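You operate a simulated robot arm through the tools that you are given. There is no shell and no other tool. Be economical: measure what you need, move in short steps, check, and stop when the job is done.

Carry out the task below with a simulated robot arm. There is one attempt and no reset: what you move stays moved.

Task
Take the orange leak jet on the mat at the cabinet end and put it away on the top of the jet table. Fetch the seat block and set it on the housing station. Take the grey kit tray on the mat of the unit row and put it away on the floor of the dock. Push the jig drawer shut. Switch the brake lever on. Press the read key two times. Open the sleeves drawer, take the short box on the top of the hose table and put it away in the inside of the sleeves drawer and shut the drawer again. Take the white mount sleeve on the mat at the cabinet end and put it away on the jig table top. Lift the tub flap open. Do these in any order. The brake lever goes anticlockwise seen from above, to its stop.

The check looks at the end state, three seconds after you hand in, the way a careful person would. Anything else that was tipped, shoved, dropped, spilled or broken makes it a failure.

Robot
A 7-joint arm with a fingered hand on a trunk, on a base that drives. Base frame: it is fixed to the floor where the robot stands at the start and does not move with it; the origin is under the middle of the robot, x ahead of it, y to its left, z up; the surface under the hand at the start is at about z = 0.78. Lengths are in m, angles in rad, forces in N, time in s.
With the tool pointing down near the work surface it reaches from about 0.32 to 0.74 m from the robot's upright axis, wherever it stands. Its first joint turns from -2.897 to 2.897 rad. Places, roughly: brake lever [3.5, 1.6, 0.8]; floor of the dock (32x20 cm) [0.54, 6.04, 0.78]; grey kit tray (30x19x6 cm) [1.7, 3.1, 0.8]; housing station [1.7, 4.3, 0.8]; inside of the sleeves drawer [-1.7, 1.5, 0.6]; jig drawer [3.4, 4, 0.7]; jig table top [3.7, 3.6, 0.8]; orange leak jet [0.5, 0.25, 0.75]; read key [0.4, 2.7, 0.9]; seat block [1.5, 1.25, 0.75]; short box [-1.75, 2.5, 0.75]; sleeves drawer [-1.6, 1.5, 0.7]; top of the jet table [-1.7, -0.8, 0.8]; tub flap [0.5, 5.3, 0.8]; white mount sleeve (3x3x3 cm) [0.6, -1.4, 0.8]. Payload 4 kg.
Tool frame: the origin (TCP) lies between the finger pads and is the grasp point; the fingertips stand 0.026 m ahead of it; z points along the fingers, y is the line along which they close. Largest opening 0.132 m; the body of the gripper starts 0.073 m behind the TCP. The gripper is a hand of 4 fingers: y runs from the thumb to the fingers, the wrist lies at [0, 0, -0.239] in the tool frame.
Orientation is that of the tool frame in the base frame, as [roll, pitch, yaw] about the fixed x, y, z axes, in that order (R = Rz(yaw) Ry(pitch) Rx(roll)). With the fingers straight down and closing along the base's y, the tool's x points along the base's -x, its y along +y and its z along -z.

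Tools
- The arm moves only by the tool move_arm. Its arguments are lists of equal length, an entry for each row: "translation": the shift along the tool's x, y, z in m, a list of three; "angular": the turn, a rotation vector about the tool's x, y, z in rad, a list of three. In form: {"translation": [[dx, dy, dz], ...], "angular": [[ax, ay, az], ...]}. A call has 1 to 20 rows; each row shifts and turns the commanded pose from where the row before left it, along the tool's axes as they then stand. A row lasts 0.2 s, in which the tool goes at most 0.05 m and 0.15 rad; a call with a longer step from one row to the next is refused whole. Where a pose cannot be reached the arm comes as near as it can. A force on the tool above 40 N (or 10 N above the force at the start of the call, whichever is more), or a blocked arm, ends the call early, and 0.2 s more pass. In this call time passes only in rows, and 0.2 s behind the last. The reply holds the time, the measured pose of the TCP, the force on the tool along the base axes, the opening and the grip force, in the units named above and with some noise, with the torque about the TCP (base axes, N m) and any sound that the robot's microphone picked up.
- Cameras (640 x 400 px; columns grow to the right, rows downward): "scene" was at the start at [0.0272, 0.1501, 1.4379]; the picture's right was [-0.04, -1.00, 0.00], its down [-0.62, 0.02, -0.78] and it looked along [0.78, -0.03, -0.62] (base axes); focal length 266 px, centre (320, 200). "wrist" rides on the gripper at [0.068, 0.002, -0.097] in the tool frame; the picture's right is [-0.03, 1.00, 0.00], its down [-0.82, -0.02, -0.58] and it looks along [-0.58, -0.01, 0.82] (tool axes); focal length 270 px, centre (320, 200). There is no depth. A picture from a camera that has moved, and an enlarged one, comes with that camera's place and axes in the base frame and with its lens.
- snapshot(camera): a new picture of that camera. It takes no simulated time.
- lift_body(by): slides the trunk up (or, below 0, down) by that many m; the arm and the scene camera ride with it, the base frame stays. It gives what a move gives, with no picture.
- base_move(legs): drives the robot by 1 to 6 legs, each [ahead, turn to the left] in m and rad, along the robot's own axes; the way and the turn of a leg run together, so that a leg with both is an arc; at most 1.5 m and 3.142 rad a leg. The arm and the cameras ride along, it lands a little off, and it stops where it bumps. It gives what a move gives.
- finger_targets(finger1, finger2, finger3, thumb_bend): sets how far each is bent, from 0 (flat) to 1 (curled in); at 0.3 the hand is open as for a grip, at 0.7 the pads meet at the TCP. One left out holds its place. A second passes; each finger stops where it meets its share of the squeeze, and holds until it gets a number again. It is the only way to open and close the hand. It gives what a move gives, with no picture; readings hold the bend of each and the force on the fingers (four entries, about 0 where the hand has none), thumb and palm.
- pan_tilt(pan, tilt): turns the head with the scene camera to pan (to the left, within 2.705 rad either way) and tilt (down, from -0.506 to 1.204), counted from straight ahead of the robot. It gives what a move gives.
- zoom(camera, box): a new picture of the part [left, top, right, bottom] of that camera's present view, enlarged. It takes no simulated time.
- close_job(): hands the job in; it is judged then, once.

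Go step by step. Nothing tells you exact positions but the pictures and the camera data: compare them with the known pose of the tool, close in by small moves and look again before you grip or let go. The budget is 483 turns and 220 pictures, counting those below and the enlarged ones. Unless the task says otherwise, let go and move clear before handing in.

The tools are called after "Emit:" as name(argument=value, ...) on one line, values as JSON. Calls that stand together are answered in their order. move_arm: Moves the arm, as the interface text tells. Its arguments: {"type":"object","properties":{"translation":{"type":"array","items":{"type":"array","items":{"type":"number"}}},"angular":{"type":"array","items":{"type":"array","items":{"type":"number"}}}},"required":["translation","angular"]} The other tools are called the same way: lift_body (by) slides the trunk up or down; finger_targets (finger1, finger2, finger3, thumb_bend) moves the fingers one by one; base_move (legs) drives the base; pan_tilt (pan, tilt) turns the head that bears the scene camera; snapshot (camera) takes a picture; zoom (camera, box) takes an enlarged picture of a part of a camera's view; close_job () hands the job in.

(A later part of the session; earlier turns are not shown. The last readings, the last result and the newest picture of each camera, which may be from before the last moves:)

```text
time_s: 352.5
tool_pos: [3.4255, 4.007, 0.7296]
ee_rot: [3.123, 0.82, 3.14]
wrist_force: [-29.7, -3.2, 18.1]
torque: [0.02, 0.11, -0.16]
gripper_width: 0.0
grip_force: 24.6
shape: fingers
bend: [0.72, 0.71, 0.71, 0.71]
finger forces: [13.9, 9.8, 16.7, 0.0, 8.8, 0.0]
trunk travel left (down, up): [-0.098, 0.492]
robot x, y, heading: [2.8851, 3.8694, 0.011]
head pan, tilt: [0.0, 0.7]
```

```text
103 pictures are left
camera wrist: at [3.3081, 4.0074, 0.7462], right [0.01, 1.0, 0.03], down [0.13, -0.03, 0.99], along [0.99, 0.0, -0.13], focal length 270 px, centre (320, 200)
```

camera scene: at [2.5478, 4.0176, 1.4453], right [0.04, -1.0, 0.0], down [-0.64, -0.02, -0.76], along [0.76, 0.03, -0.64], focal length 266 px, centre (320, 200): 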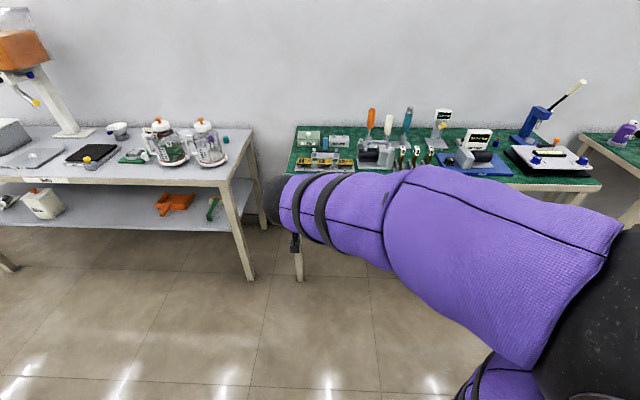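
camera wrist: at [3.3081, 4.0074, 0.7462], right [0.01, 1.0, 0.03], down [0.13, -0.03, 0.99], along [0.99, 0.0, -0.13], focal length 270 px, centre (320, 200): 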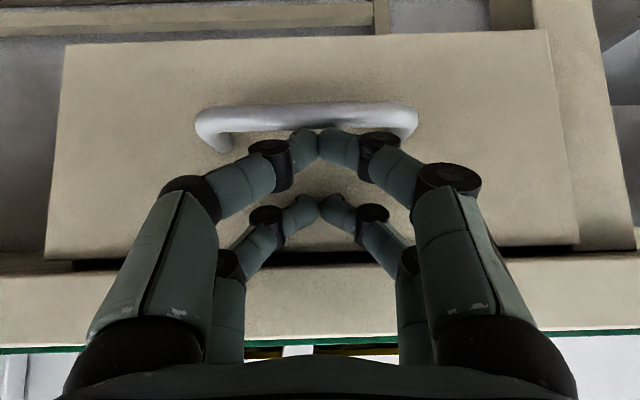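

Firm resistance. I back off and check the drawer.

Emit:
base_move(legs=[[-0.4, 0]])

Emit:
lift_body(by=0.312)

Emit:
base_move(legs=[[0, -0.9]])

Emit:
pan_tilt(pan=0.9, tilt=0.6)

Emit:
snapshot(camera="scene")

```text
time_s: 355.0
tool_pos: [3.0245, 4.0022, 0.7265]
ee_rot: [3.126, 0.816, 3.139]
wrist_force: [-0.3, 0.3, 0.0]
torque: [-0.02, -0.01, 0.03]
gripper_width: 0.0012
grip_force: 0.0
shape: fingers
bend: [0.7, 0.7, 0.7, 0.7]
finger forces: [0.1, 0.0, 0.0, 0.1, 0.1, 0.0]
trunk travel left (down, up): [-0.098, 0.492]
robot x, y, heading: [2.4766, 3.8693, 0.006]
head pan, tilt: [0.0, 0.7]
```

```text
time_s: 358.1
tool_pos: [3.0252, 4.0023, 1.0386]
ee_rot: [3.124, 0.816, 3.138]
wrist_force: [0.7, -0.1, 0.4]
torque: [-0.04, -0.03, 0.03]
gripper_width: 0.0011
grip_force: 0.1
shape: fingers
bend: [0.7, 0.7, 0.7, 0.7]
finger forces: [0.0, 0.0, 0.0, 0.0, 0.1, 0.0]
trunk travel left (down, up): [-0.41, 0.18]
robot x, y, heading: [2.4797, 3.8678, 0.008]
head pan, tilt: [0.0, 0.7]
```

```text
time_s: 361.0
tool_pos: [2.9287, 3.5316, 1.0392]
ee_rot: [3.127, 0.815, 2.254]
wrist_force: [-0.2, 0.1, 0.0]
torque: [-0.02, 0.01, -0.01]
gripper_width: 0.001
grip_force: 0.1
shape: fingers
bend: [0.7, 0.7, 0.7, 0.7]
finger forces: [0.1, 0.0, 0.0, 0.1, 0.0, 0.0]
trunk travel left (down, up): [-0.41, 0.18]
robot x, y, heading: [2.4808, 3.8665, -0.881]
head pan, tilt: [0.0, 0.7]
```

```text
time_s: 362.2
tool_pos: [2.9297, 3.5322, 1.0388]
ee_rot: [3.129, 0.813, 2.256]
wrist_force: [0.9, 0.7, -1.0]
torque: [0.0, -0.03, 0.01]
gripper_width: 0.0011
grip_force: 0.0
shape: fingers
bend: [0.7, 0.7, 0.7, 0.7]
finger forces: [0.0, 0.1, 0.0, 0.1, 0.1, 0.0]
trunk travel left (down, up): [-0.41, 0.18]
robot x, y, heading: [2.4835, 3.8681, -0.879]
head pan, tilt: [0.901, 0.6]
```

```text
102 pictures are left
camera scene: at [2.65, 4.014, 1.4539], right [0.02, -1.0, 0.0], down [-0.56, -0.01, -0.82], along [0.82, 0.02, -0.57], focal length 266 px, centre (320, 200)
```

scene: 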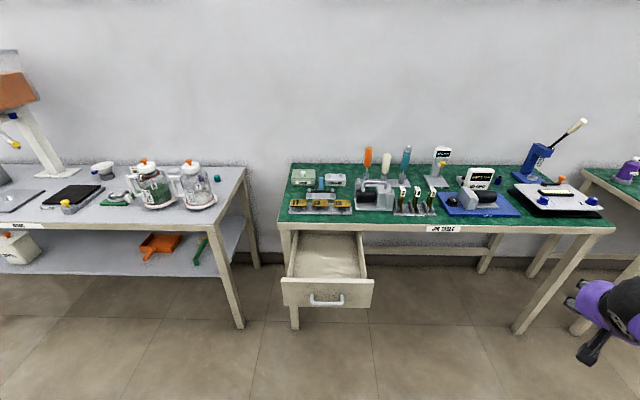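

The drawer is still open – backing off, the fingers had hooked its handle and pulled it out again. I redo it, pushing beside the handle at y≈4.10 and rising before backing off.

Emit:
base_move(legs=[[0, 0.88]])

Emit:
move_arm(translation=[[0, 0.035, 0], [0, 0.035, 0], [0, 0.035, 0]], angular=[[0, 0, 0], [0, 0, 0], [0, 0, 0]])

Emit:
base_move(legs=[[-0.1, 0]])

Emit:
lift_body(by=-0.312)

Emit:
snapshot(camera="wrist")

```text
time_s: 365.1
tool_pos: [3.0249, 4.0024, 1.0391]
ee_rot: [3.125, 0.815, 3.141]
wrist_force: [0.5, -1.0, -0.2]
torque: [0.0, -0.01, 0.0]
gripper_width: 0.0008
grip_force: 0.1
shape: fingers
bend: [0.7, 0.7, 0.7, 0.7]
finger forces: [0.0, 0.0, 0.1, 0.0, 0.0, 0.0]
trunk travel left (down, up): [-0.41, 0.18]
robot x, y, heading: [2.4816, 3.8676, 0.01]
head pan, tilt: [0.901, 0.6]
```

```text
time_s: 365.9
tool_pos: [3.0261, 4.1111, 1.0417]
ee_rot: [3.128, 0.815, 3.138]
wrist_force: [-0.6, 0.4, 0.1]
torque: [0.01, 0.04, -0.03]
gripper_width: 0.0009
grip_force: 0.1
shape: fingers
bend: [0.7, 0.7, 0.7, 0.7]
finger forces: [0.0, 0.0, 0.1, 0.1, 0.1, 0.0]
trunk travel left (down, up): [-0.41, 0.18]
robot x, y, heading: [2.4815, 3.8673, 0.01]
head pan, tilt: [0.901, 0.6]
```

```text
time_s: 367.1
tool_pos: [2.9235, 4.1088, 1.0412]
ee_rot: [3.126, 0.815, 3.137]
wrist_force: [0.0, 0.5, 1.5]
torque: [0.04, -0.01, 0.0]
gripper_width: 0.0009
grip_force: 0.0
shape: fingers
bend: [0.7, 0.7, 0.7, 0.7]
finger forces: [0.0, 0.0, 0.1, 0.0, 0.0, 0.0]
trunk travel left (down, up): [-0.41, 0.18]
robot x, y, heading: [2.3803, 3.8673, 0.004]
head pan, tilt: [0.901, 0.6]
```

```text
time_s: 370.2
tool_pos: [2.9226, 4.1081, 0.729]
ee_rot: [3.126, 0.815, 3.14]
wrist_force: [-1.0, -0.2, -0.8]
torque: [0.02, 0.01, -0.02]
gripper_width: 0.0009
grip_force: 0.1
shape: fingers
bend: [0.7, 0.7, 0.7, 0.7]
finger forces: [0.0, 0.1, 0.0, 0.1, 0.0, 0.0]
trunk travel left (down, up): [-0.098, 0.492]
robot x, y, heading: [2.3798, 3.8686, 0.01]
head pan, tilt: [0.901, 0.6]
```

```text
101 pictures are left
camera wrist: at [2.8066, 4.1092, 0.7458], right [0.01, 1.0, 0.03], down [0.14, -0.03, 0.99], along [0.99, 0.0, -0.14], focal length 270 px, centre (320, 200)
```

wrist: 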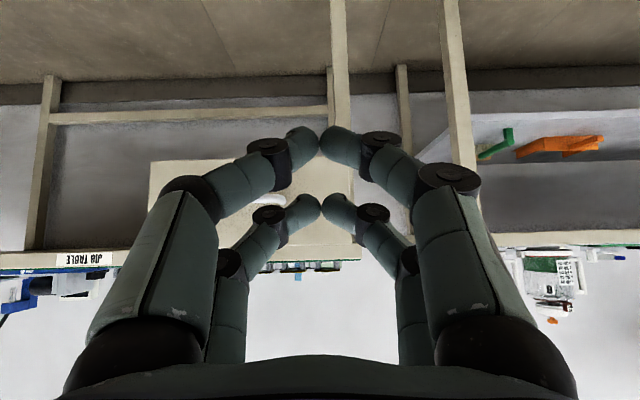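

Emit:
base_move(legs=[[0.46, 0]])

Emit:
snapshot(camera="wrist")

Emit:
move_arm(translation=[[-0.0069, 0, 0.0073], [-0.0069, 0, 0.0073], [-0.0069, 0, 0.0073], [-0.0069, 0, 0.0073], [-0.0069, 0, 0.0073]], angular=[[0, 0, 0], [0, 0, 0], [0, 0, 0], [0, 0, 0], [0, 0, 0]])

Emit:
snapshot(camera="wrist")

```text
time_s: 373.0
tool_pos: [3.3962, 4.1171, 0.7289]
ee_rot: [3.126, 0.814, -3.141]
wrist_force: [-0.1, -0.7, 0.2]
torque: [-0.01, 0.01, 0.0]
gripper_width: 0.0009
grip_force: 0.0
shape: fingers
bend: [0.7, 0.7, 0.7, 0.7]
finger forces: [0.0, 0.0, 0.0, 0.0, 0.0, 0.1]
trunk travel left (down, up): [-0.098, 0.492]
robot x, y, heading: [2.8535, 3.8737, 0.012]
head pan, tilt: [0.901, 0.6]
```

```text
100 pictures are left
camera wrist: at [3.2783, 4.1162, 0.7458], right [0.0, 1.0, 0.03], down [0.14, -0.03, 0.99], along [0.99, 0.0, -0.14], focal length 270 px, centre (320, 200)
```

wrist: 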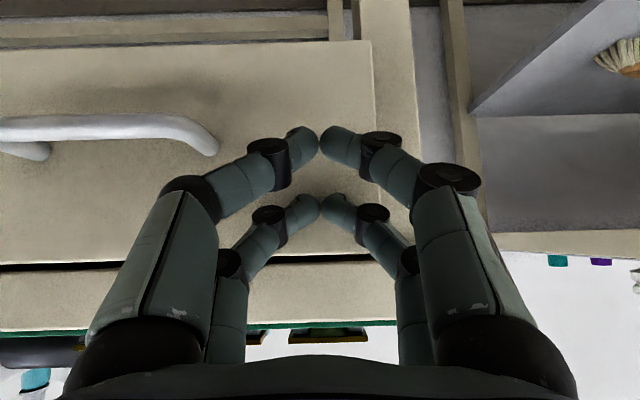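

```text
time_s: 374.0
tool_pos: [3.4254, 4.119, 0.7276]
ee_rot: [3.126, 0.806, -3.138]
wrist_force: [-17.4, -2.9, 3.6]
torque: [0.03, -0.14, -0.09]
gripper_width: 0.0007
grip_force: 10.1
shape: fingers
bend: [0.7, 0.71, 0.72, 0.7]
finger forces: [0.0, 6.3, 13.1, 0.0, 0.0, 0.0]
trunk travel left (down, up): [-0.098, 0.492]
robot x, y, heading: [2.8565, 3.871, 0.012]
head pan, tilt: [0.901, 0.6]
stopped in row 4: the force on the tool passed its limit at 51 N (the readings are from after the stop); the commanded pose is now the measured one
```

```text
99 pictures are left
camera wrist: at [3.3088, 4.119, 0.7452], right [0.0, 1.0, 0.03], down [0.15, -0.03, 0.99], along [0.99, 0.0, -0.15], focal length 270 px, centre (320, 200)
```

wrist: 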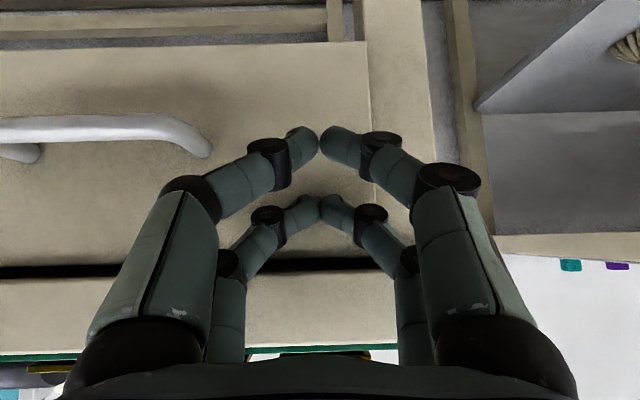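

Closed against its stop, clear of the handle. I back away and verify.

Emit:
base_move(legs=[[-0.4, 0]])

Emit:
lift_body(by=0.312)

Emit:
base_move(legs=[[0, -0.9]])

Emit:
snapshot(camera="scene")

```text
time_s: 376.5
tool_pos: [3.0216, 4.1151, 0.7253]
ee_rot: [3.127, 0.806, -3.133]
wrist_force: [0.0, -0.1, 0.1]
torque: [0.01, -0.01, 0.01]
gripper_width: 0.0008
grip_force: 0.1
shape: fingers
bend: [0.7, 0.7, 0.7, 0.7]
finger forces: [0.1, 0.0, 0.0, 0.1, 0.1, 0.0]
trunk travel left (down, up): [-0.098, 0.492]
robot x, y, heading: [2.4497, 3.8655, 0.021]
head pan, tilt: [0.901, 0.6]
```

```text
time_s: 379.6
tool_pos: [3.0226, 4.1156, 1.0387]
ee_rot: [3.126, 0.807, -3.134]
wrist_force: [-0.6, -0.6, 0.1]
torque: [0.03, 0.03, 0.0]
gripper_width: 0.0009
grip_force: 0.1
shape: fingers
bend: [0.7, 0.7, 0.7, 0.7]
finger forces: [0.0, 0.0, 0.1, 0.0, 0.0, 0.1]
trunk travel left (down, up): [-0.41, 0.18]
robot x, y, heading: [2.447, 3.8625, 0.02]
head pan, tilt: [0.901, 0.6]
```

```text
time_s: 382.6
tool_pos: [2.9986, 3.5675, 1.0388]
ee_rot: [3.126, 0.808, 2.246]
wrist_force: [0.1, 0.3, 0.5]
torque: [0.05, -0.02, -0.03]
gripper_width: 0.0011
grip_force: 0.0
shape: fingers
bend: [0.7, 0.7, 0.7, 0.7]
finger forces: [0.0, 0.0, 0.0, 0.0, 0.1, 0.0]
trunk travel left (down, up): [-0.41, 0.18]
robot x, y, heading: [2.4507, 3.8651, -0.884]
head pan, tilt: [0.901, 0.6]
```

```text
98 pictures are left
camera scene: at [2.6172, 4.0104, 1.4539], right [0.01, -1.0, 0.0], down [-0.57, -0.01, -0.82], along [0.82, 0.01, -0.57], focal length 266 px, centre (320, 200)
```

scene: 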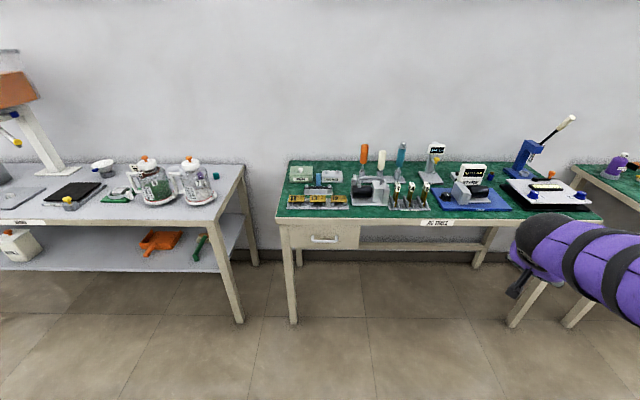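

The jig drawer is shut. I straighten the hand and drive south, looking at the tray on the unit row on the way.

Emit:
move_arm(translation=[[0, 0, -0.02], [0, 0, -0.02], [0, 0, -0.02], [0, 0, 0], [0, 0, 0], [0, 0, 0]], angular=[[0, 0.135, 0], [0, 0.135, 0], [0, 0.135, 0], [0, 0.135, 0], [0, 0.135, 0], [0, 0.13, 0]])

Emit:
base_move(legs=[[0.25, -0.687], [0.4, 0]])

Emit:
pan_tilt(pan=-1.5, tilt=0.6)

Emit:
snapshot(camera="scene")

```text
time_s: 384.0
tool_pos: [2.9754, 3.5966, 1.0852]
ee_rot: [3.132, -0.001, 2.258]
wrist_force: [0.5, 0.6, 0.0]
torque: [0.01, -0.01, -0.02]
gripper_width: 0.001
grip_force: 0.0
shape: fingers
bend: [0.7, 0.7, 0.7, 0.7]
finger forces: [0.1, 0.0, 0.0, 0.1, 0.0, 0.0]
trunk travel left (down, up): [-0.41, 0.18]
robot x, y, heading: [2.4461, 3.8655, -0.89]
head pan, tilt: [0.901, 0.6]
```

```text
time_s: 388.4
tool_pos: [2.7667, 2.7002, 1.085]
ee_rot: [3.131, 0.001, 1.573]
wrist_force: [0.3, 0.4, -0.9]
torque: [0.03, -0.03, -0.02]
gripper_width: 0.0011
grip_force: 0.0
shape: fingers
bend: [0.7, 0.7, 0.7, 0.7]
finger forces: [0.0, 0.1, 0.0, 0.1, 0.0, 0.0]
trunk travel left (down, up): [-0.41, 0.18]
robot x, y, heading: [2.5271, 3.2409, -1.565]
head pan, tilt: [0.901, 0.6]
```

```text
time_s: 390.6
tool_pos: [2.7668, 2.6994, 1.0846]
ee_rot: [3.133, 0.002, 1.574]
wrist_force: [-0.1, -0.7, -0.4]
torque: [-0.04, -0.01, 0.03]
gripper_width: 0.0007
grip_force: 0.0
shape: fingers
bend: [0.7, 0.7, 0.7, 0.7]
finger forces: [0.0, 0.1, 0.0, 0.0, 0.0, 0.0]
trunk travel left (down, up): [-0.41, 0.18]
robot x, y, heading: [2.5252, 3.2439, -1.57]
head pan, tilt: [-1.499, 0.6]
```

```text
97 pictures are left
camera scene: at [2.5926, 3.2978, 1.4539], right [-0.08, 1.0, 0.0], down [0.56, 0.04, -0.83], along [-0.82, -0.06, -0.56], focal length 266 px, centre (320, 200)
```

scene: 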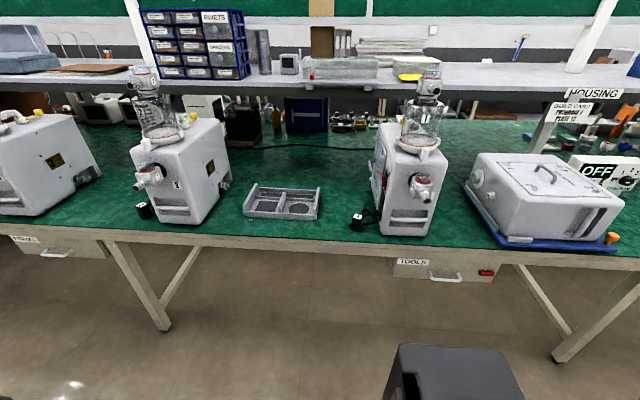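

Emit:
zoom(camera="scene", box=[220, 150, 380, 250])

Emit:
zoom(camera="scene", box=[440, 80, 640, 260])

```text
4.00 times, centred on (300, 200) of scene
camera zoom: at [2.5926, 3.2978, 1.4539], right [-0.08, 1.0, 0.0], down [0.56, 0.04, -0.83], along [-0.82, -0.06, -0.56], focal length 1062 px, centre (400, 200)
```

zoom: 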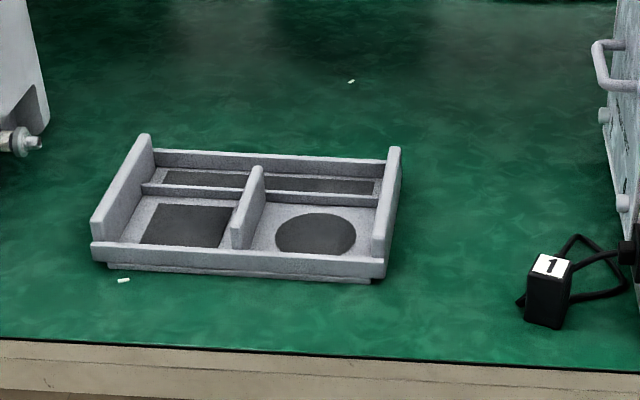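

```text
2.22 times, centred on (540, 170) of scene
camera zoom: at [2.5926, 3.2978, 1.4539], right [-0.08, 1.0, 0.0], down [0.56, 0.04, -0.83], along [-0.82, -0.06, -0.56], focal length 590 px, centre (-169, 267)
```

zoom: 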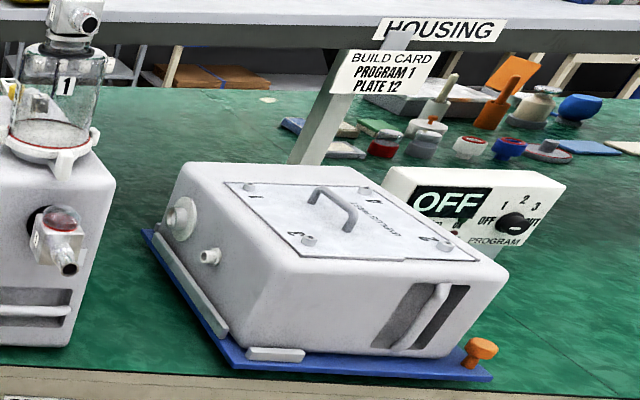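

The tray is empty with a central divider to grip; the housing station seems to be the blue plate with the white housing near y≈4.2. Now I go south to look at the seat block and the brake lever.

Emit:
base_move(legs=[[1.5, 0], [0.4, 0]])

Emit:
pan_tilt(pan=-1.5, tilt=0.6)

Emit:
snapshot(camera="scene")

Emit:
pan_tilt(pan=1.5, tilt=0.6)

Emit:
snapshot(camera="scene")

```text
time_s: 400.1
tool_pos: [2.8566, 0.8189, 1.0851]
ee_rot: [3.131, 0.001, 1.62]
wrist_force: [0.4, 0.7, -0.7]
torque: [-0.01, 0.02, -0.03]
gripper_width: 0.0009
grip_force: 0.1
shape: fingers
bend: [0.7, 0.7, 0.7, 0.7]
finger forces: [0.0, 0.0, 0.1, 0.0, 0.1, 0.0]
trunk travel left (down, up): [-0.41, 0.18]
robot x, y, heading: [2.5922, 1.3527, -1.524]
head pan, tilt: [-1.499, 0.6]
```

```text
time_s: 400.8
tool_pos: [2.8572, 0.8201, 1.0849]
ee_rot: [3.131, 0.001, 1.619]
wrist_force: [-1.1, -0.2, 0.5]
torque: [0.03, 0.04, 0.02]
gripper_width: 0.0008
grip_force: 0.0
shape: fingers
bend: [0.7, 0.7, 0.7, 0.7]
finger forces: [0.1, 0.0, 0.0, 0.0, 0.1, 0.0]
trunk travel left (down, up): [-0.41, 0.18]
robot x, y, heading: [2.5956, 1.3517, -1.518]
head pan, tilt: [-1.499, 0.6]
```

```text
94 pictures are left
camera scene: at [2.6569, 1.4085, 1.4539], right [-0.12, 0.99, 0.0], down [0.56, 0.07, -0.83], along [-0.82, -0.1, -0.56], focal length 266 px, centre (320, 200)
```

scene: 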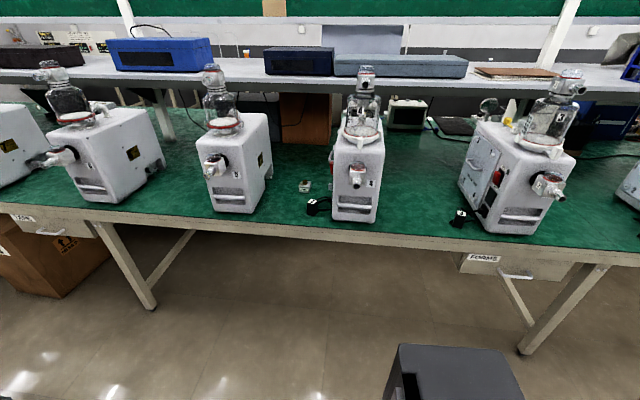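

```text
time_s: 403.4
tool_pos: [2.8561, 0.8199, 1.084]
ee_rot: [3.131, 0.002, 1.621]
wrist_force: [-0.7, -0.2, 0.2]
torque: [-0.01, -0.01, 0.04]
gripper_width: 0.001
grip_force: 0.1
shape: fingers
bend: [0.7, 0.7, 0.7, 0.7]
finger forces: [0.1, 0.0, 0.1, 0.0, 0.1, 0.0]
trunk travel left (down, up): [-0.41, 0.18]
robot x, y, heading: [2.5951, 1.3528, -1.525]
head pan, tilt: [1.499, 0.6]
```

```text
93 pictures are left
camera scene: at [2.833, 1.4171, 1.4539], right [-0.02, -1.0, 0.0], down [-0.56, 0.01, -0.83], along [0.82, -0.02, -0.56], focal length 266 px, centre (320, 200)
```

scene: 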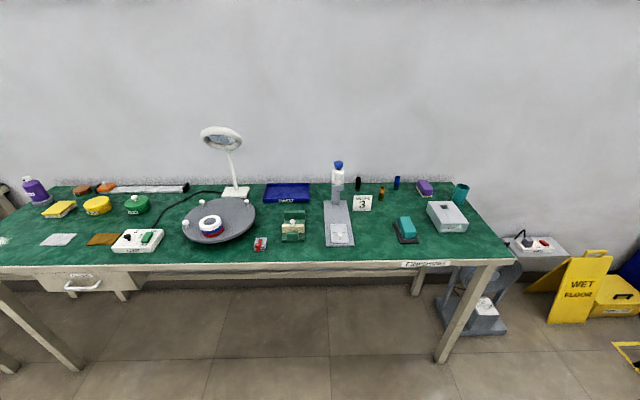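

The red lever beside the turntable at about [3.52, 1.61] is the brake lever. I zoom in on it and on the small object between the units.

Emit:
zoom(camera="scene", box=[180, 190, 320, 270])

```text
4.57 times, centred on (250, 230) of scene
camera zoom: at [2.833, 1.4171, 1.4539], right [-0.02, -1.0, 0.0], down [-0.56, 0.01, -0.83], along [0.82, -0.02, -0.56], focal length 1214 px, centre (640, 63)
```

zoom: 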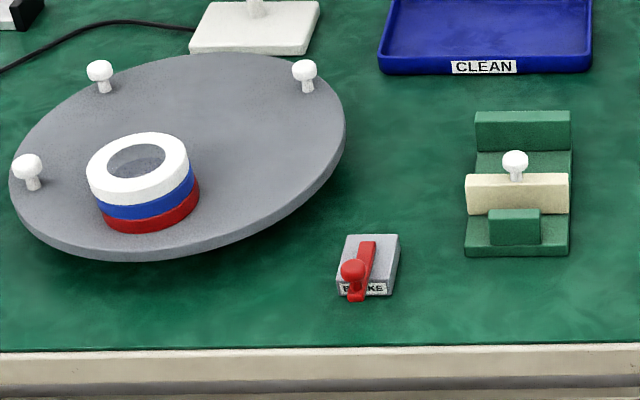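

The lever's knob points toward me at about [3.487, 1.614], pivot at [3.528, 1.61]; anticlockwise from above moves the knob toward -y. I turn to face it and drive up.

Emit:
base_move(legs=[[0, 1.52], [0.3, 0]])

Emit:
pan_tilt(pan=0, tilt=0.85)

Emit:
snapshot(camera="wrist")

Emit:
snapshot(camera="scene")

```text
time_s: 409.4
tool_pos: [3.4593, 1.5299, 1.0842]
ee_rot: [3.13, 0.002, 3.069]
wrist_force: [-0.5, -0.2, 0.4]
torque: [0.02, 0.01, -0.01]
gripper_width: 0.001
grip_force: 0.1
shape: fingers
bend: [0.7, 0.7, 0.7, 0.7]
finger forces: [0.0, 0.1, 0.0, 0.1, 0.0, 0.0]
trunk travel left (down, up): [-0.41, 0.18]
robot x, y, heading: [2.8973, 1.33, -0.072]
head pan, tilt: [1.499, 0.6]
```

```text
time_s: 411.0
tool_pos: [3.4591, 1.5296, 1.0849]
ee_rot: [3.13, 0.002, 3.07]
wrist_force: [0.7, -1.0, 0.7]
torque: [-0.03, -0.02, 0.02]
gripper_width: 0.001
grip_force: 0.0
shape: fingers
bend: [0.7, 0.7, 0.7, 0.7]
finger forces: [0.1, 0.0, 0.0, 0.0, 0.0, 0.0]
trunk travel left (down, up): [-0.41, 0.18]
robot x, y, heading: [2.8959, 1.3309, -0.071]
head pan, tilt: [0.0, 0.85]
```

```text
91 pictures are left
camera wrist: at [3.3902, 1.5349, 1.1819], right [0.1, 1.0, 0.01], down [0.81, -0.08, 0.58], along [0.58, -0.05, -0.81], focal length 270 px, centre (320, 200)
```

wrist: 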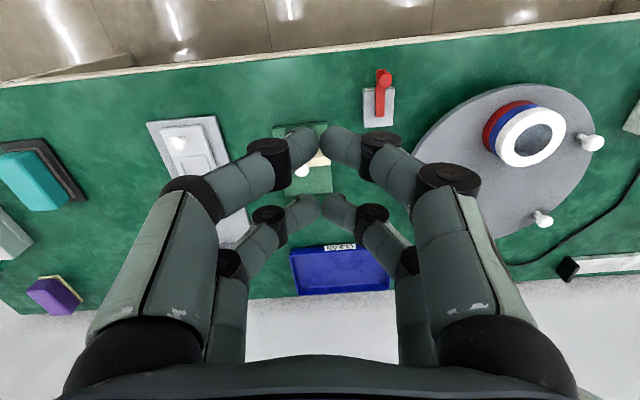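

```text
90 pictures are left
camera scene: at [2.9298, 1.483, 1.433], right [-0.07, -1.0, 0.0], down [-0.75, 0.05, -0.66], along [0.66, -0.05, -0.75], focal length 266 px, centre (320, 200)
```

scene: 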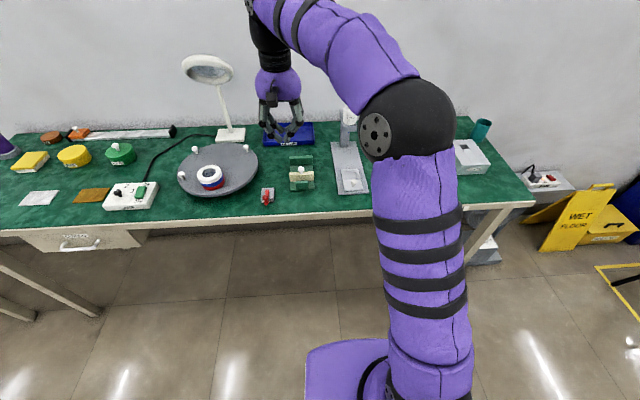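

From both cameras: knob near [3.472, 1.611], pivot [3.52, 1.608]. I move the closed fingers to the +y side of the knob and lower part-way.

Emit:
move_arm(translation=[[0.003, 0.0386, 0], [0.003, 0.0386, 0], [0.003, 0.0386, 0], [0, 0, 0.045], [0, 0, 0.045], [0, 0, 0.045], [0, 0, 0.045]], angular=[[0, 0, 0], [0, 0, 0], [0, 0, 0], [0, 0, 0], [0, 0, 0], [0, 0, 0], [0, 0, 0]])

Emit:
snapshot(camera="wrist")

Emit:
zoom(camera="scene", box=[220, 140, 320, 220])

```text
time_s: 412.6
tool_pos: [3.4619, 1.6481, 0.903]
ee_rot: [3.132, 0.003, 3.07]
wrist_force: [-0.5, -0.2, 0.4]
torque: [0.02, 0.03, -0.02]
gripper_width: 0.001
grip_force: 0.1
shape: fingers
bend: [0.7, 0.7, 0.7, 0.7]
finger forces: [0.0, 0.0, 0.0, 0.1, 0.0, 0.0]
trunk travel left (down, up): [-0.41, 0.18]
robot x, y, heading: [2.8962, 1.3312, -0.072]
head pan, tilt: [0.0, 0.85]
```

```text
89 pictures are left
camera wrist: at [3.393, 1.6537, 1.0005], right [0.1, 1.0, 0.01], down [0.81, -0.08, 0.58], along [0.58, -0.05, -0.81], focal length 270 px, centre (320, 200)
```

wrist: 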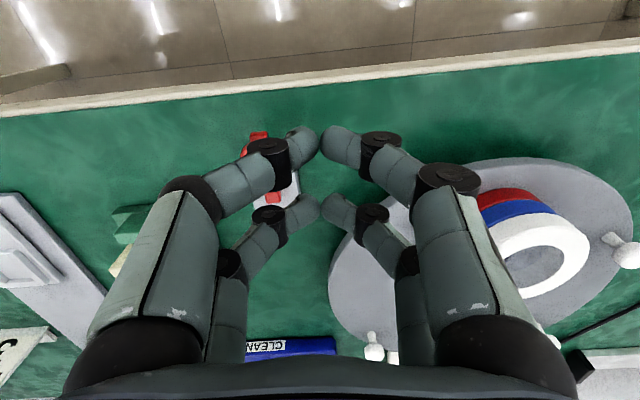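

```text
5.00 times, centred on (270, 180) of scene
camera zoom: at [2.9298, 1.483, 1.433], right [-0.07, -1.0, 0.0], down [-0.75, 0.06, -0.66], along [0.66, -0.05, -0.75], focal length 1328 px, centre (570, 300)
```

zoom: 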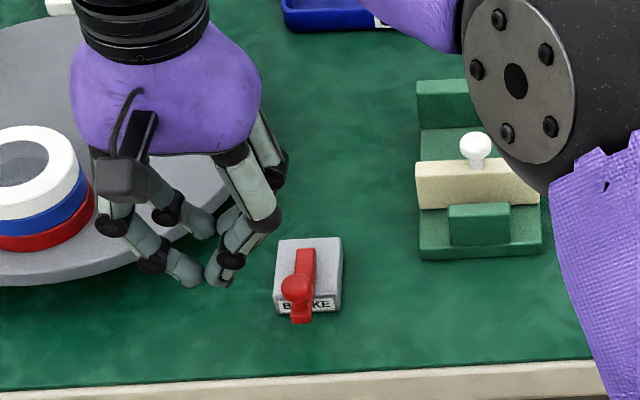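

I set the fingertips beside the knob at tip height ≈0.81, then look before sweeping.

Emit:
move_arm(translation=[[0.008, 0, 0.03], [0, 0, 0.033]], angular=[[0, 0, 0], [0, 0, 0]])

Emit:
zoom(camera="scene", box=[230, 150, 310, 210])

Emit:
snapshot(camera="wrist")

```text
time_s: 413.2
tool_pos: [3.4524, 1.6498, 0.8434]
ee_rot: [3.131, 0.003, 3.071]
wrist_force: [0.3, 0.9, -0.4]
torque: [-0.02, -0.03, -0.01]
gripper_width: 0.0009
grip_force: 0.0
shape: fingers
bend: [0.7, 0.7, 0.7, 0.7]
finger forces: [0.0, 0.0, 0.6, 0.0, 0.0, 0.0]
trunk travel left (down, up): [-0.41, 0.18]
robot x, y, heading: [2.8952, 1.3329, -0.074]
head pan, tilt: [0.0, 0.85]
```

```text
6.67 times, centred on (270, 180) of scene
camera zoom: at [2.9296, 1.4829, 1.4331], right [-0.07, -1.0, 0.0], down [-0.75, 0.06, -0.66], along [0.66, -0.05, -0.75], focal length 1770 px, centre (653, 333)
```

zoom: 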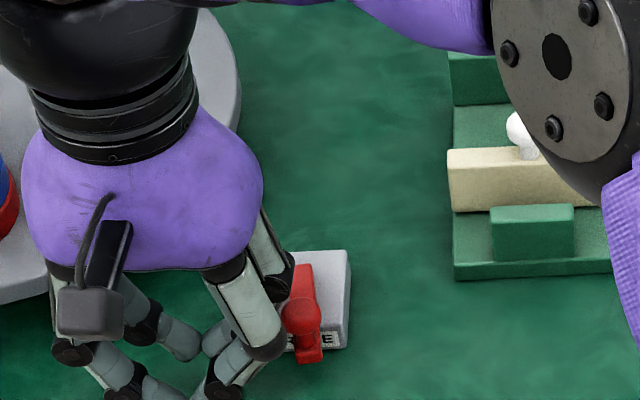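

```text
86 pictures are left
camera wrist: at [3.3836, 1.6552, 0.9397], right [0.1, 1.0, 0.01], down [0.81, -0.08, 0.58], along [0.58, -0.05, -0.81], focal length 270 px, centre (320, 200)
```

wrist: 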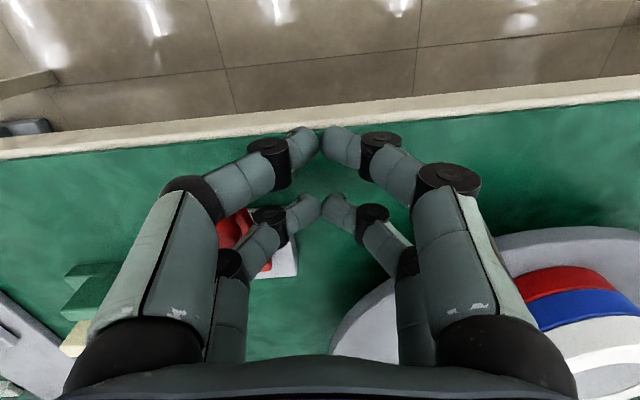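

The ball touches the side of finger 3; pushing with it is fine. I sweep toward -y in steps.

Emit:
move_arm(translation=[[-0.0014, -0.02, 0], [-0.0014, -0.02, 0], [0, 0, 0]], angular=[[0, 0, 0], [0, 0, 0], [0, 0, 0]])

Emit:
zoom(camera="scene", box=[230, 150, 310, 210])

```text
time_s: 414.0
tool_pos: [3.4508, 1.6082, 0.8436]
ee_rot: [3.131, 0.0, 3.071]
wrist_force: [0.0, 0.3, -0.2]
torque: [0.03, -0.02, -0.04]
gripper_width: 0.0008
grip_force: 0.1
shape: fingers
bend: [0.7, 0.7, 0.7, 0.7]
finger forces: [0.0, 0.0, 0.3, 0.1, 0.0, 0.0]
trunk travel left (down, up): [-0.41, 0.18]
robot x, y, heading: [2.9014, 1.3324, -0.078]
head pan, tilt: [0.0, 0.85]
```

```text
6.67 times, centred on (270, 180) of scene
camera zoom: at [2.9297, 1.4828, 1.433], right [-0.07, -1.0, 0.0], down [-0.75, 0.06, -0.66], along [0.66, -0.05, -0.75], focal length 1770 px, centre (653, 333)
```

zoom: 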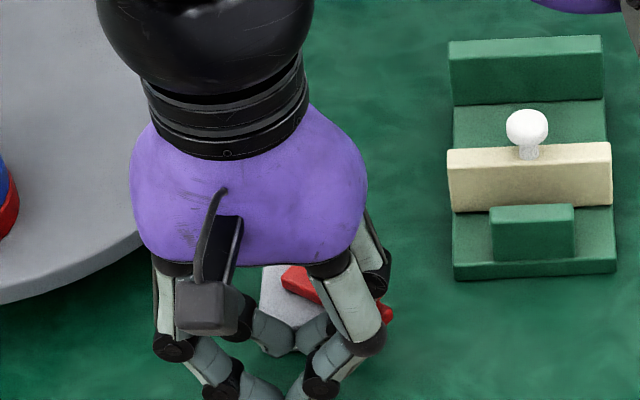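

The lever is turning. I continue along the arc.

Emit:
move_arm(translation=[[-0.0103, -0.0183, 0], [-0.0192, -0.0167, 0], [0, 0, 0]], angular=[[0, 0, 0], [0, 0, 0], [0, 0, 0]])

Emit:
zoom(camera="scene", box=[230, 150, 310, 210])

Emit:
snapshot(camera="wrist")

```text
time_s: 414.5
tool_pos: [3.4567, 1.5882, 0.8399]
ee_rot: [3.129, -0.025, 3.081]
wrist_force: [-13.4, 3.4, 0.6]
torque: [0.01, 0.02, -0.26]
gripper_width: 0.0009
grip_force: 6.1
shape: fingers
bend: [0.7, 0.69, 0.71, 0.7]
finger forces: [0.0, 0.1, 11.9, 0.1, 0.0, 0.1]
trunk travel left (down, up): [-0.41, 0.18]
robot x, y, heading: [2.8983, 1.3374, -0.072]
head pan, tilt: [0.0, 0.85]
stopped in row 2: the force on the tool passed its limit at 50 N (the readings are from after the stop); the commanded pose is now the measured one
```

```text
6.67 times, centred on (270, 180) of scene
camera zoom: at [2.9278, 1.4832, 1.4331], right [-0.07, -1.0, 0.0], down [-0.75, 0.06, -0.66], along [0.66, -0.05, -0.75], focal length 1770 px, centre (653, 333)
```

zoom: 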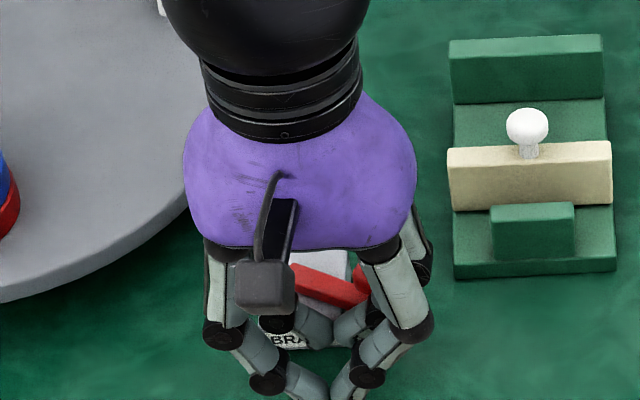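

```text
83 pictures are left
camera wrist: at [3.3911, 1.5931, 0.9389], right [0.09, 1.0, 0.01], down [0.83, -0.08, 0.56], along [0.56, -0.04, -0.83], focal length 270 px, centre (320, 200)
```

wrist: 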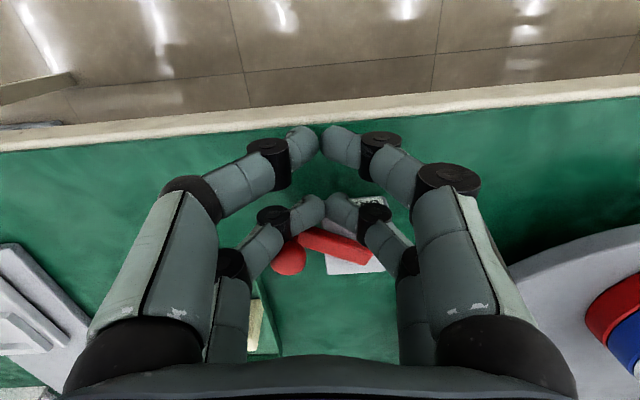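

The lever points to -y and resists: likely at its stop. I back off toward -x and look.

Emit:
move_arm(translation=[[0.03, 0, 0], [0.03, 0, -0.02], [0, 0, -0.05]], angular=[[0, 0, 0], [0, 0, 0], [0, 0, 0]])

Emit:
zoom(camera="scene", box=[230, 150, 310, 210])

```text
time_s: 415.3
tool_pos: [3.401, 1.5884, 0.9131]
ee_rot: [3.129, -0.018, 3.079]
wrist_force: [0.0, -0.6, -0.3]
torque: [0.01, 0.02, -0.01]
gripper_width: 0.0009
grip_force: 0.1
shape: fingers
bend: [0.7, 0.7, 0.7, 0.7]
finger forces: [0.1, 0.2, 0.0, 0.0, 0.1, 0.0]
trunk travel left (down, up): [-0.41, 0.18]
robot x, y, heading: [2.9, 1.3306, -0.075]
head pan, tilt: [0.0, 0.85]
```

```text
6.67 times, centred on (270, 180) of scene
camera zoom: at [2.9293, 1.4831, 1.433], right [-0.07, -1.0, 0.0], down [-0.75, 0.06, -0.66], along [0.66, -0.05, -0.75], focal length 1770 px, centre (653, 333)
```

zoom: 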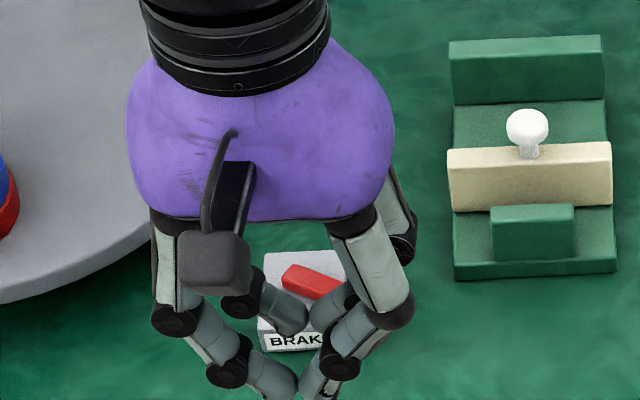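

Emit:
move_arm(translation=[[0, 0.03, -0.04], [0, 0.03, -0.04], [0, 0.03, -0.04], [0, 0.03, -0.04]], angular=[[0, 0, 0], [0, 0, 0], [0, 0, 0], [0, 0, 0]])

Emit:
zoom(camera="scene", box=[230, 150, 310, 210])

```text
time_s: 416.3
tool_pos: [3.4149, 1.707, 1.0715]
ee_rot: [3.13, -0.024, 3.079]
wrist_force: [0.2, -0.4, 0.2]
torque: [-0.01, 0.03, -0.02]
gripper_width: 0.0012
grip_force: 0.2
shape: fingers
bend: [0.7, 0.7, 0.7, 0.7]
finger forces: [0.0, 0.0, 0.0, 0.1, 0.0, 0.0]
trunk travel left (down, up): [-0.41, 0.18]
robot x, y, heading: [2.8979, 1.3331, -0.07]
head pan, tilt: [0.0, 0.85]
```

```text
6.67 times, centred on (270, 180) of scene
camera zoom: at [2.9296, 1.4832, 1.433], right [-0.07, -1.0, 0.0], down [-0.75, 0.05, -0.66], along [0.66, -0.05, -0.75], focal length 1770 px, centre (653, 333)
```

zoom: 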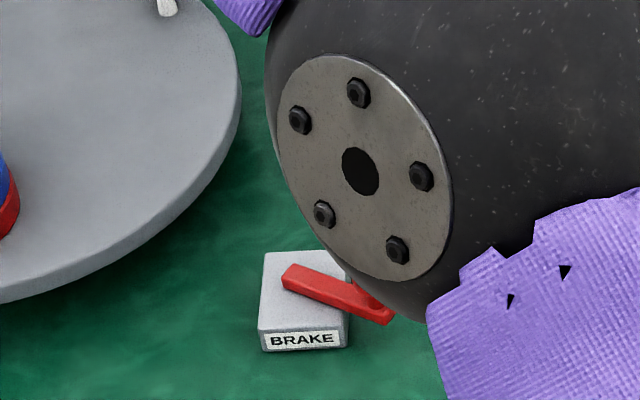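

The lever has turned about 60°. To be sure that it is the stop, I push once more on its end and watch the force.

Emit:
move_arm(translation=[[-0.007, -0.037, 0], [-0.007, -0.037, 0], [-0.007, -0.037, 0], [0, 0, 0.046], [0, 0, 0.046], [0, 0, 0.046], [0, 0, 0.046], [0, 0, 0.046]], angular=[[0, 0, 0], [0, 0, 0], [0, 0, 0], [0, 0, 0], [0, 0, 0], [0, 0, 0], [0, 0, 0], [0, 0, 0]])

Emit:
snapshot(camera="wrist")

```text
time_s: 418.1
tool_pos: [3.4174, 1.5988, 0.8405]
ee_rot: [3.128, -0.019, 3.079]
wrist_force: [-0.2, -0.6, -0.5]
torque: [0.0, 0.03, 0.0]
gripper_width: 0.0011
grip_force: 0.0
shape: fingers
bend: [0.7, 0.7, 0.7, 0.7]
finger forces: [0.0, 0.1, 0.0, 0.1, 0.0, 0.0]
trunk travel left (down, up): [-0.41, 0.18]
robot x, y, heading: [2.8967, 1.3319, -0.078]
head pan, tilt: [0.0, 0.85]
```

```text
80 pictures are left
camera wrist: at [3.3513, 1.6032, 0.9388], right [0.09, 1.0, 0.01], down [0.82, -0.08, 0.56], along [0.56, -0.04, -0.83], focal length 270 px, centre (320, 200)
```

wrist: 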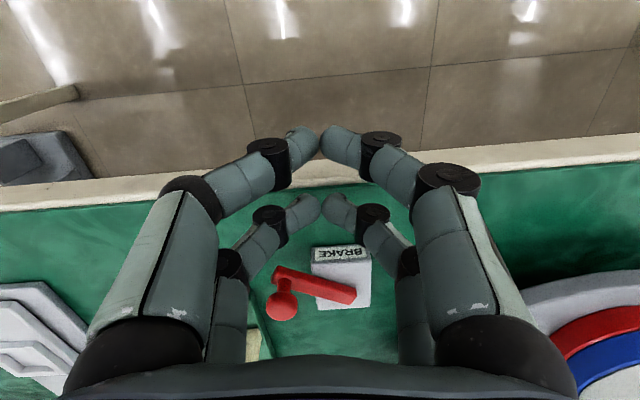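

Emit:
move_arm(translation=[[-0.0252, -0.0083, 0], [0, 0, 0]], angular=[[0, 0, 0], [0, 0, 0]])

Emit:
move_arm(translation=[[-0.0065, -0.0047, 0], [-0.0065, -0.0047, 0], [-0.0065, -0.0047, 0], [-0.0065, -0.0047, 0], [-0.0065, -0.0047, 0]], angular=[[0, 0, 0], [0, 0, 0], [0, 0, 0], [0, 0, 0], [0, 0, 0]])

Emit:
snapshot(camera="wrist")

```text
time_s: 418.7
tool_pos: [3.4462, 1.586, 0.8392]
ee_rot: [3.129, -0.02, 3.08]
wrist_force: [-0.1, 1.3, 0.5]
torque: [-0.02, 0.03, -0.01]
gripper_width: 0.0008
grip_force: 0.1
shape: fingers
bend: [0.7, 0.7, 0.7, 0.7]
finger forces: [0.0, 0.1, 0.1, 0.0, 0.1, 0.0]
trunk travel left (down, up): [-0.41, 0.18]
robot x, y, heading: [2.8987, 1.3301, -0.071]
head pan, tilt: [0.0, 0.85]
```

```text
time_s: 419.6
tool_pos: [3.4564, 1.575, 0.8375]
ee_rot: [3.13, -0.041, 3.087]
wrist_force: [-14.3, 2.9, 3.4]
torque: [0.02, 0.12, -0.1]
gripper_width: 0.0009
grip_force: 7.8
shape: fingers
bend: [0.7, 0.69, 0.71, 0.7]
finger forces: [0.1, 0.0, 15.5, 0.0, 0.0, 0.0]
trunk travel left (down, up): [-0.41, 0.18]
robot x, y, heading: [2.8977, 1.3314, -0.075]
head pan, tilt: [0.0, 0.85]
stopped in row 4: the force on the tool passed its limit at 44 N (the readings are from after the stop); the commanded pose is now the measured one
```

```text
79 pictures are left
camera wrist: at [3.392, 1.5799, 0.9379], right [0.08, 1.0, 0.01], down [0.84, -0.07, 0.54], along [0.54, -0.03, -0.84], focal length 270 px, centre (320, 200)
```

wrist: 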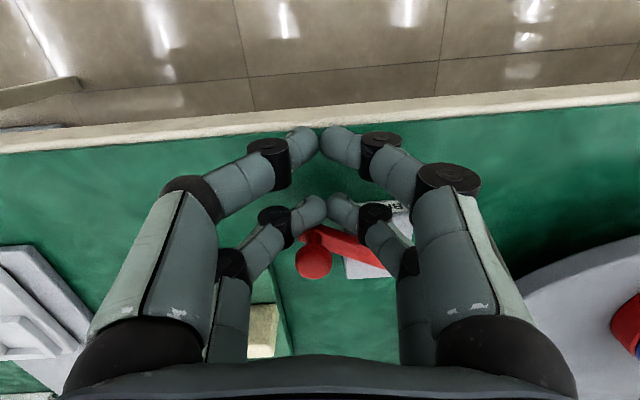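

It does not move further: the brake lever is at its stop. I retreat upward and turn to the seat block on the other side.

Emit:
move_arm(translation=[[0.03, 0, 0], [0.03, 0, -0.03], [0, 0, -0.045], [0, 0, -0.045], [0, 0, -0.045], [0, 0, -0.045]], angular=[[0, 0.02, 0], [0, 0.02, 0], [0, 0, 0], [0, 0, 0], [0, 0, 0], [0, 0, 0]])

Emit:
base_move(legs=[[-0.25, 0], [0, -1.5], [0, -1.5]])

Emit:
finger_targets(finger1=0.3, finger2=0.3, finger3=0.3, thumb_bend=0.3)

Emit:
pan_tilt(pan=0, tilt=0.7)

Emit:
snapshot(camera="scene")

```text
time_s: 421.1
tool_pos: [3.4158, 1.5754, 1.0481]
ee_rot: [3.128, -0.08, 3.086]
wrist_force: [0.2, 0.1, -0.7]
torque: [-0.02, -0.01, -0.02]
gripper_width: 0.0011
grip_force: 0.0
shape: fingers
bend: [0.7, 0.7, 0.7, 0.7]
finger forces: [0.1, 0.0, 0.0, 0.1, 0.0, 0.0]
trunk travel left (down, up): [-0.41, 0.18]
robot x, y, heading: [2.9013, 1.3306, -0.076]
head pan, tilt: [0.0, 0.85]
```

```text
time_s: 431.0
tool_pos: [2.1685, 1.0331, 1.0466]
ee_rot: [3.129, -0.078, 0.09]
wrist_force: [0.2, 0.1, -0.3]
torque: [0.0, -0.01, 0.0]
gripper_width: 0.0009
grip_force: 0.1
shape: fingers
bend: [0.7, 0.7, 0.7, 0.7]
finger forces: [0.0, 0.1, 0.0, 0.0, 0.0, 0.1]
trunk travel left (down, up): [-0.41, 0.18]
robot x, y, heading: [2.6455, 1.3465, -3.069]
head pan, tilt: [0.0, 0.85]
```

```text
time_s: 432.0
tool_pos: [2.1685, 1.0328, 1.0475]
ee_rot: [3.13, -0.081, 0.089]
wrist_force: [-0.3, -0.4, -0.2]
torque: [0.04, 0.01, 0.0]
gripper_width: 0.1326
grip_force: 0.1
shape: fingers
bend: [0.3, 0.3, 0.3, 0.3]
finger forces: [0.1, 0.0, 0.0, 0.0, 0.0, 0.1]
trunk travel left (down, up): [-0.41, 0.18]
robot x, y, heading: [2.6458, 1.349, -3.063]
head pan, tilt: [0.0, 0.85]
```

```text
time_s: 432.7
tool_pos: [2.1676, 1.0328, 1.0475]
ee_rot: [3.13, -0.078, 0.091]
wrist_force: [-0.1, -0.4, 1.0]
torque: [0.06, -0.02, 0.01]
gripper_width: 0.1325
grip_force: 0.1
shape: fingers
bend: [0.3, 0.3, 0.3, 0.3]
finger forces: [0.1, 0.1, 0.0, 0.1, 0.0, 0.1]
trunk travel left (down, up): [-0.41, 0.18]
robot x, y, heading: [2.6433, 1.3484, -3.065]
head pan, tilt: [0.0, 0.7]
```

```text
78 pictures are left
camera scene: at [2.6321, 1.1948, 1.4452], right [-0.07, 1.0, 0.0], down [0.64, 0.05, -0.76], along [-0.76, -0.06, -0.64], focal length 266 px, centre (320, 200)
```

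scene: 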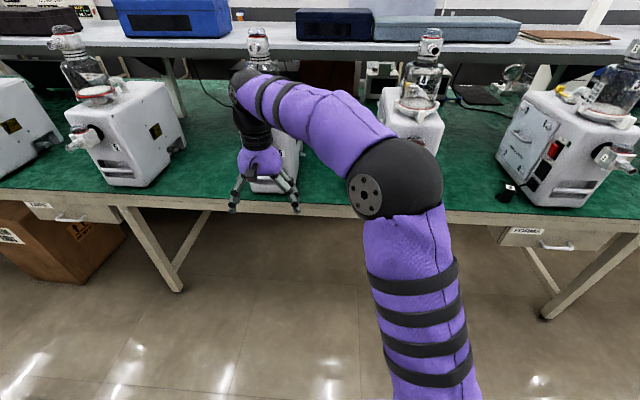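

The seat block is hidden behind the arm; earlier it showed near [1.58, 1.20] in the 0.3 m gap between two units. I centre the hand in front of the robot, then drive so that the arm goes straight into the gap.

Emit:
move_arm(translation=[[0, -0.04, 0], [0, -0.04, 0], [0, -0.04, 0], [0, -0.04, 0], [0, -0.04, 0], [0, -0.04, 0], [0, -0.04, -0.03], [0, 0, -0.04]], angular=[[0, -0.08, 0], [0, 0, 0.08], [0, 0, 0], [0, 0, 0], [0, 0, 0], [0, 0, 0], [0, 0, 0], [0, 0, 0]])

Emit:
base_move(legs=[[0, 0.38], [0.3, 0], [0, -0.455]])

Emit:
pan_tilt(pan=-0.1, tilt=0.7)

Emit:
snapshot(camera="scene")

Emit:
snapshot(camera="wrist")

```text
time_s: 434.5
tool_pos: [2.1619, 1.3121, 1.1143]
ee_rot: [3.128, -0.001, 0.009]
wrist_force: [0.5, 0.4, -0.8]
torque: [-0.02, 0.0, -0.01]
gripper_width: 0.1325
grip_force: 0.0
shape: fingers
bend: [0.3, 0.3, 0.3, 0.3]
finger forces: [0.1, 0.0, 0.0, 0.0, 0.0, 0.0]
trunk travel left (down, up): [-0.41, 0.18]
robot x, y, heading: [2.6452, 1.3471, -3.07]
head pan, tilt: [0.0, 0.7]
```

```text
time_s: 439.2
tool_pos: [1.8893, 1.2037, 1.1124]
ee_rot: [3.131, 0.002, -0.041]
wrist_force: [-0.7, 0.5, 0.2]
torque: [-0.02, 0.01, 0.02]
gripper_width: 0.1327
grip_force: 0.1
shape: fingers
bend: [0.3, 0.3, 0.3, 0.3]
finger forces: [0.0, 0.1, 0.1, 0.1, 0.0, 0.1]
trunk travel left (down, up): [-0.41, 0.18]
robot x, y, heading: [2.375, 1.2166, -3.124]
head pan, tilt: [0.0, 0.7]
```

```text
time_s: 439.9
tool_pos: [1.8889, 1.2028, 1.1124]
ee_rot: [3.13, 0.001, -0.041]
wrist_force: [0.1, 0.3, -0.7]
torque: [0.0, 0.01, 0.0]
gripper_width: 0.1323
grip_force: 0.1
shape: fingers
bend: [0.3, 0.3, 0.3, 0.3]
finger forces: [0.0, 0.0, 0.0, 0.1, 0.0, 0.1]
trunk travel left (down, up): [-0.41, 0.18]
robot x, y, heading: [2.3713, 1.2158, -3.117]
head pan, tilt: [-0.099, 0.7]
```

```text
77 pictures are left
camera scene: at [2.3542, 1.0703, 1.4453], right [0.08, 1.0, 0.0], down [0.64, -0.05, -0.76], along [-0.76, 0.06, -0.64], focal length 266 px, centre (320, 200)
```

scene: 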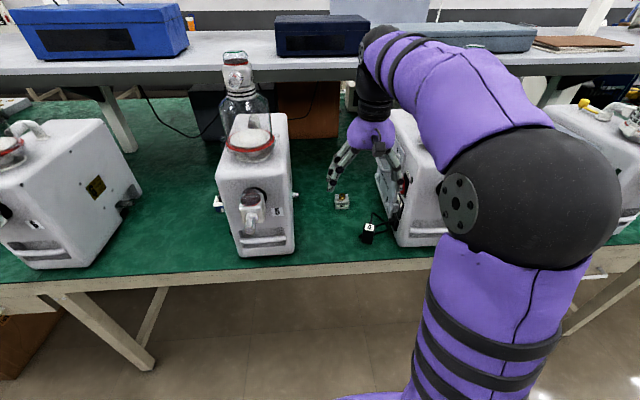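

```text
76 pictures are left
camera wrist: at [1.9576, 1.1998, 1.2103], right [-0.07, -1.0, 0.01], down [-0.81, 0.06, 0.58], along [-0.58, 0.03, -0.82], focal length 270 px, centre (320, 200)
```

wrist: 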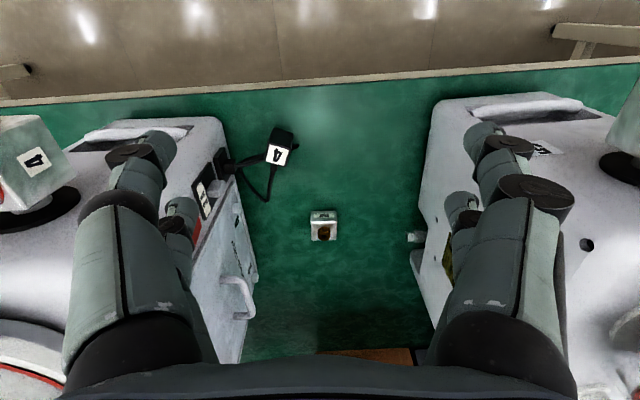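

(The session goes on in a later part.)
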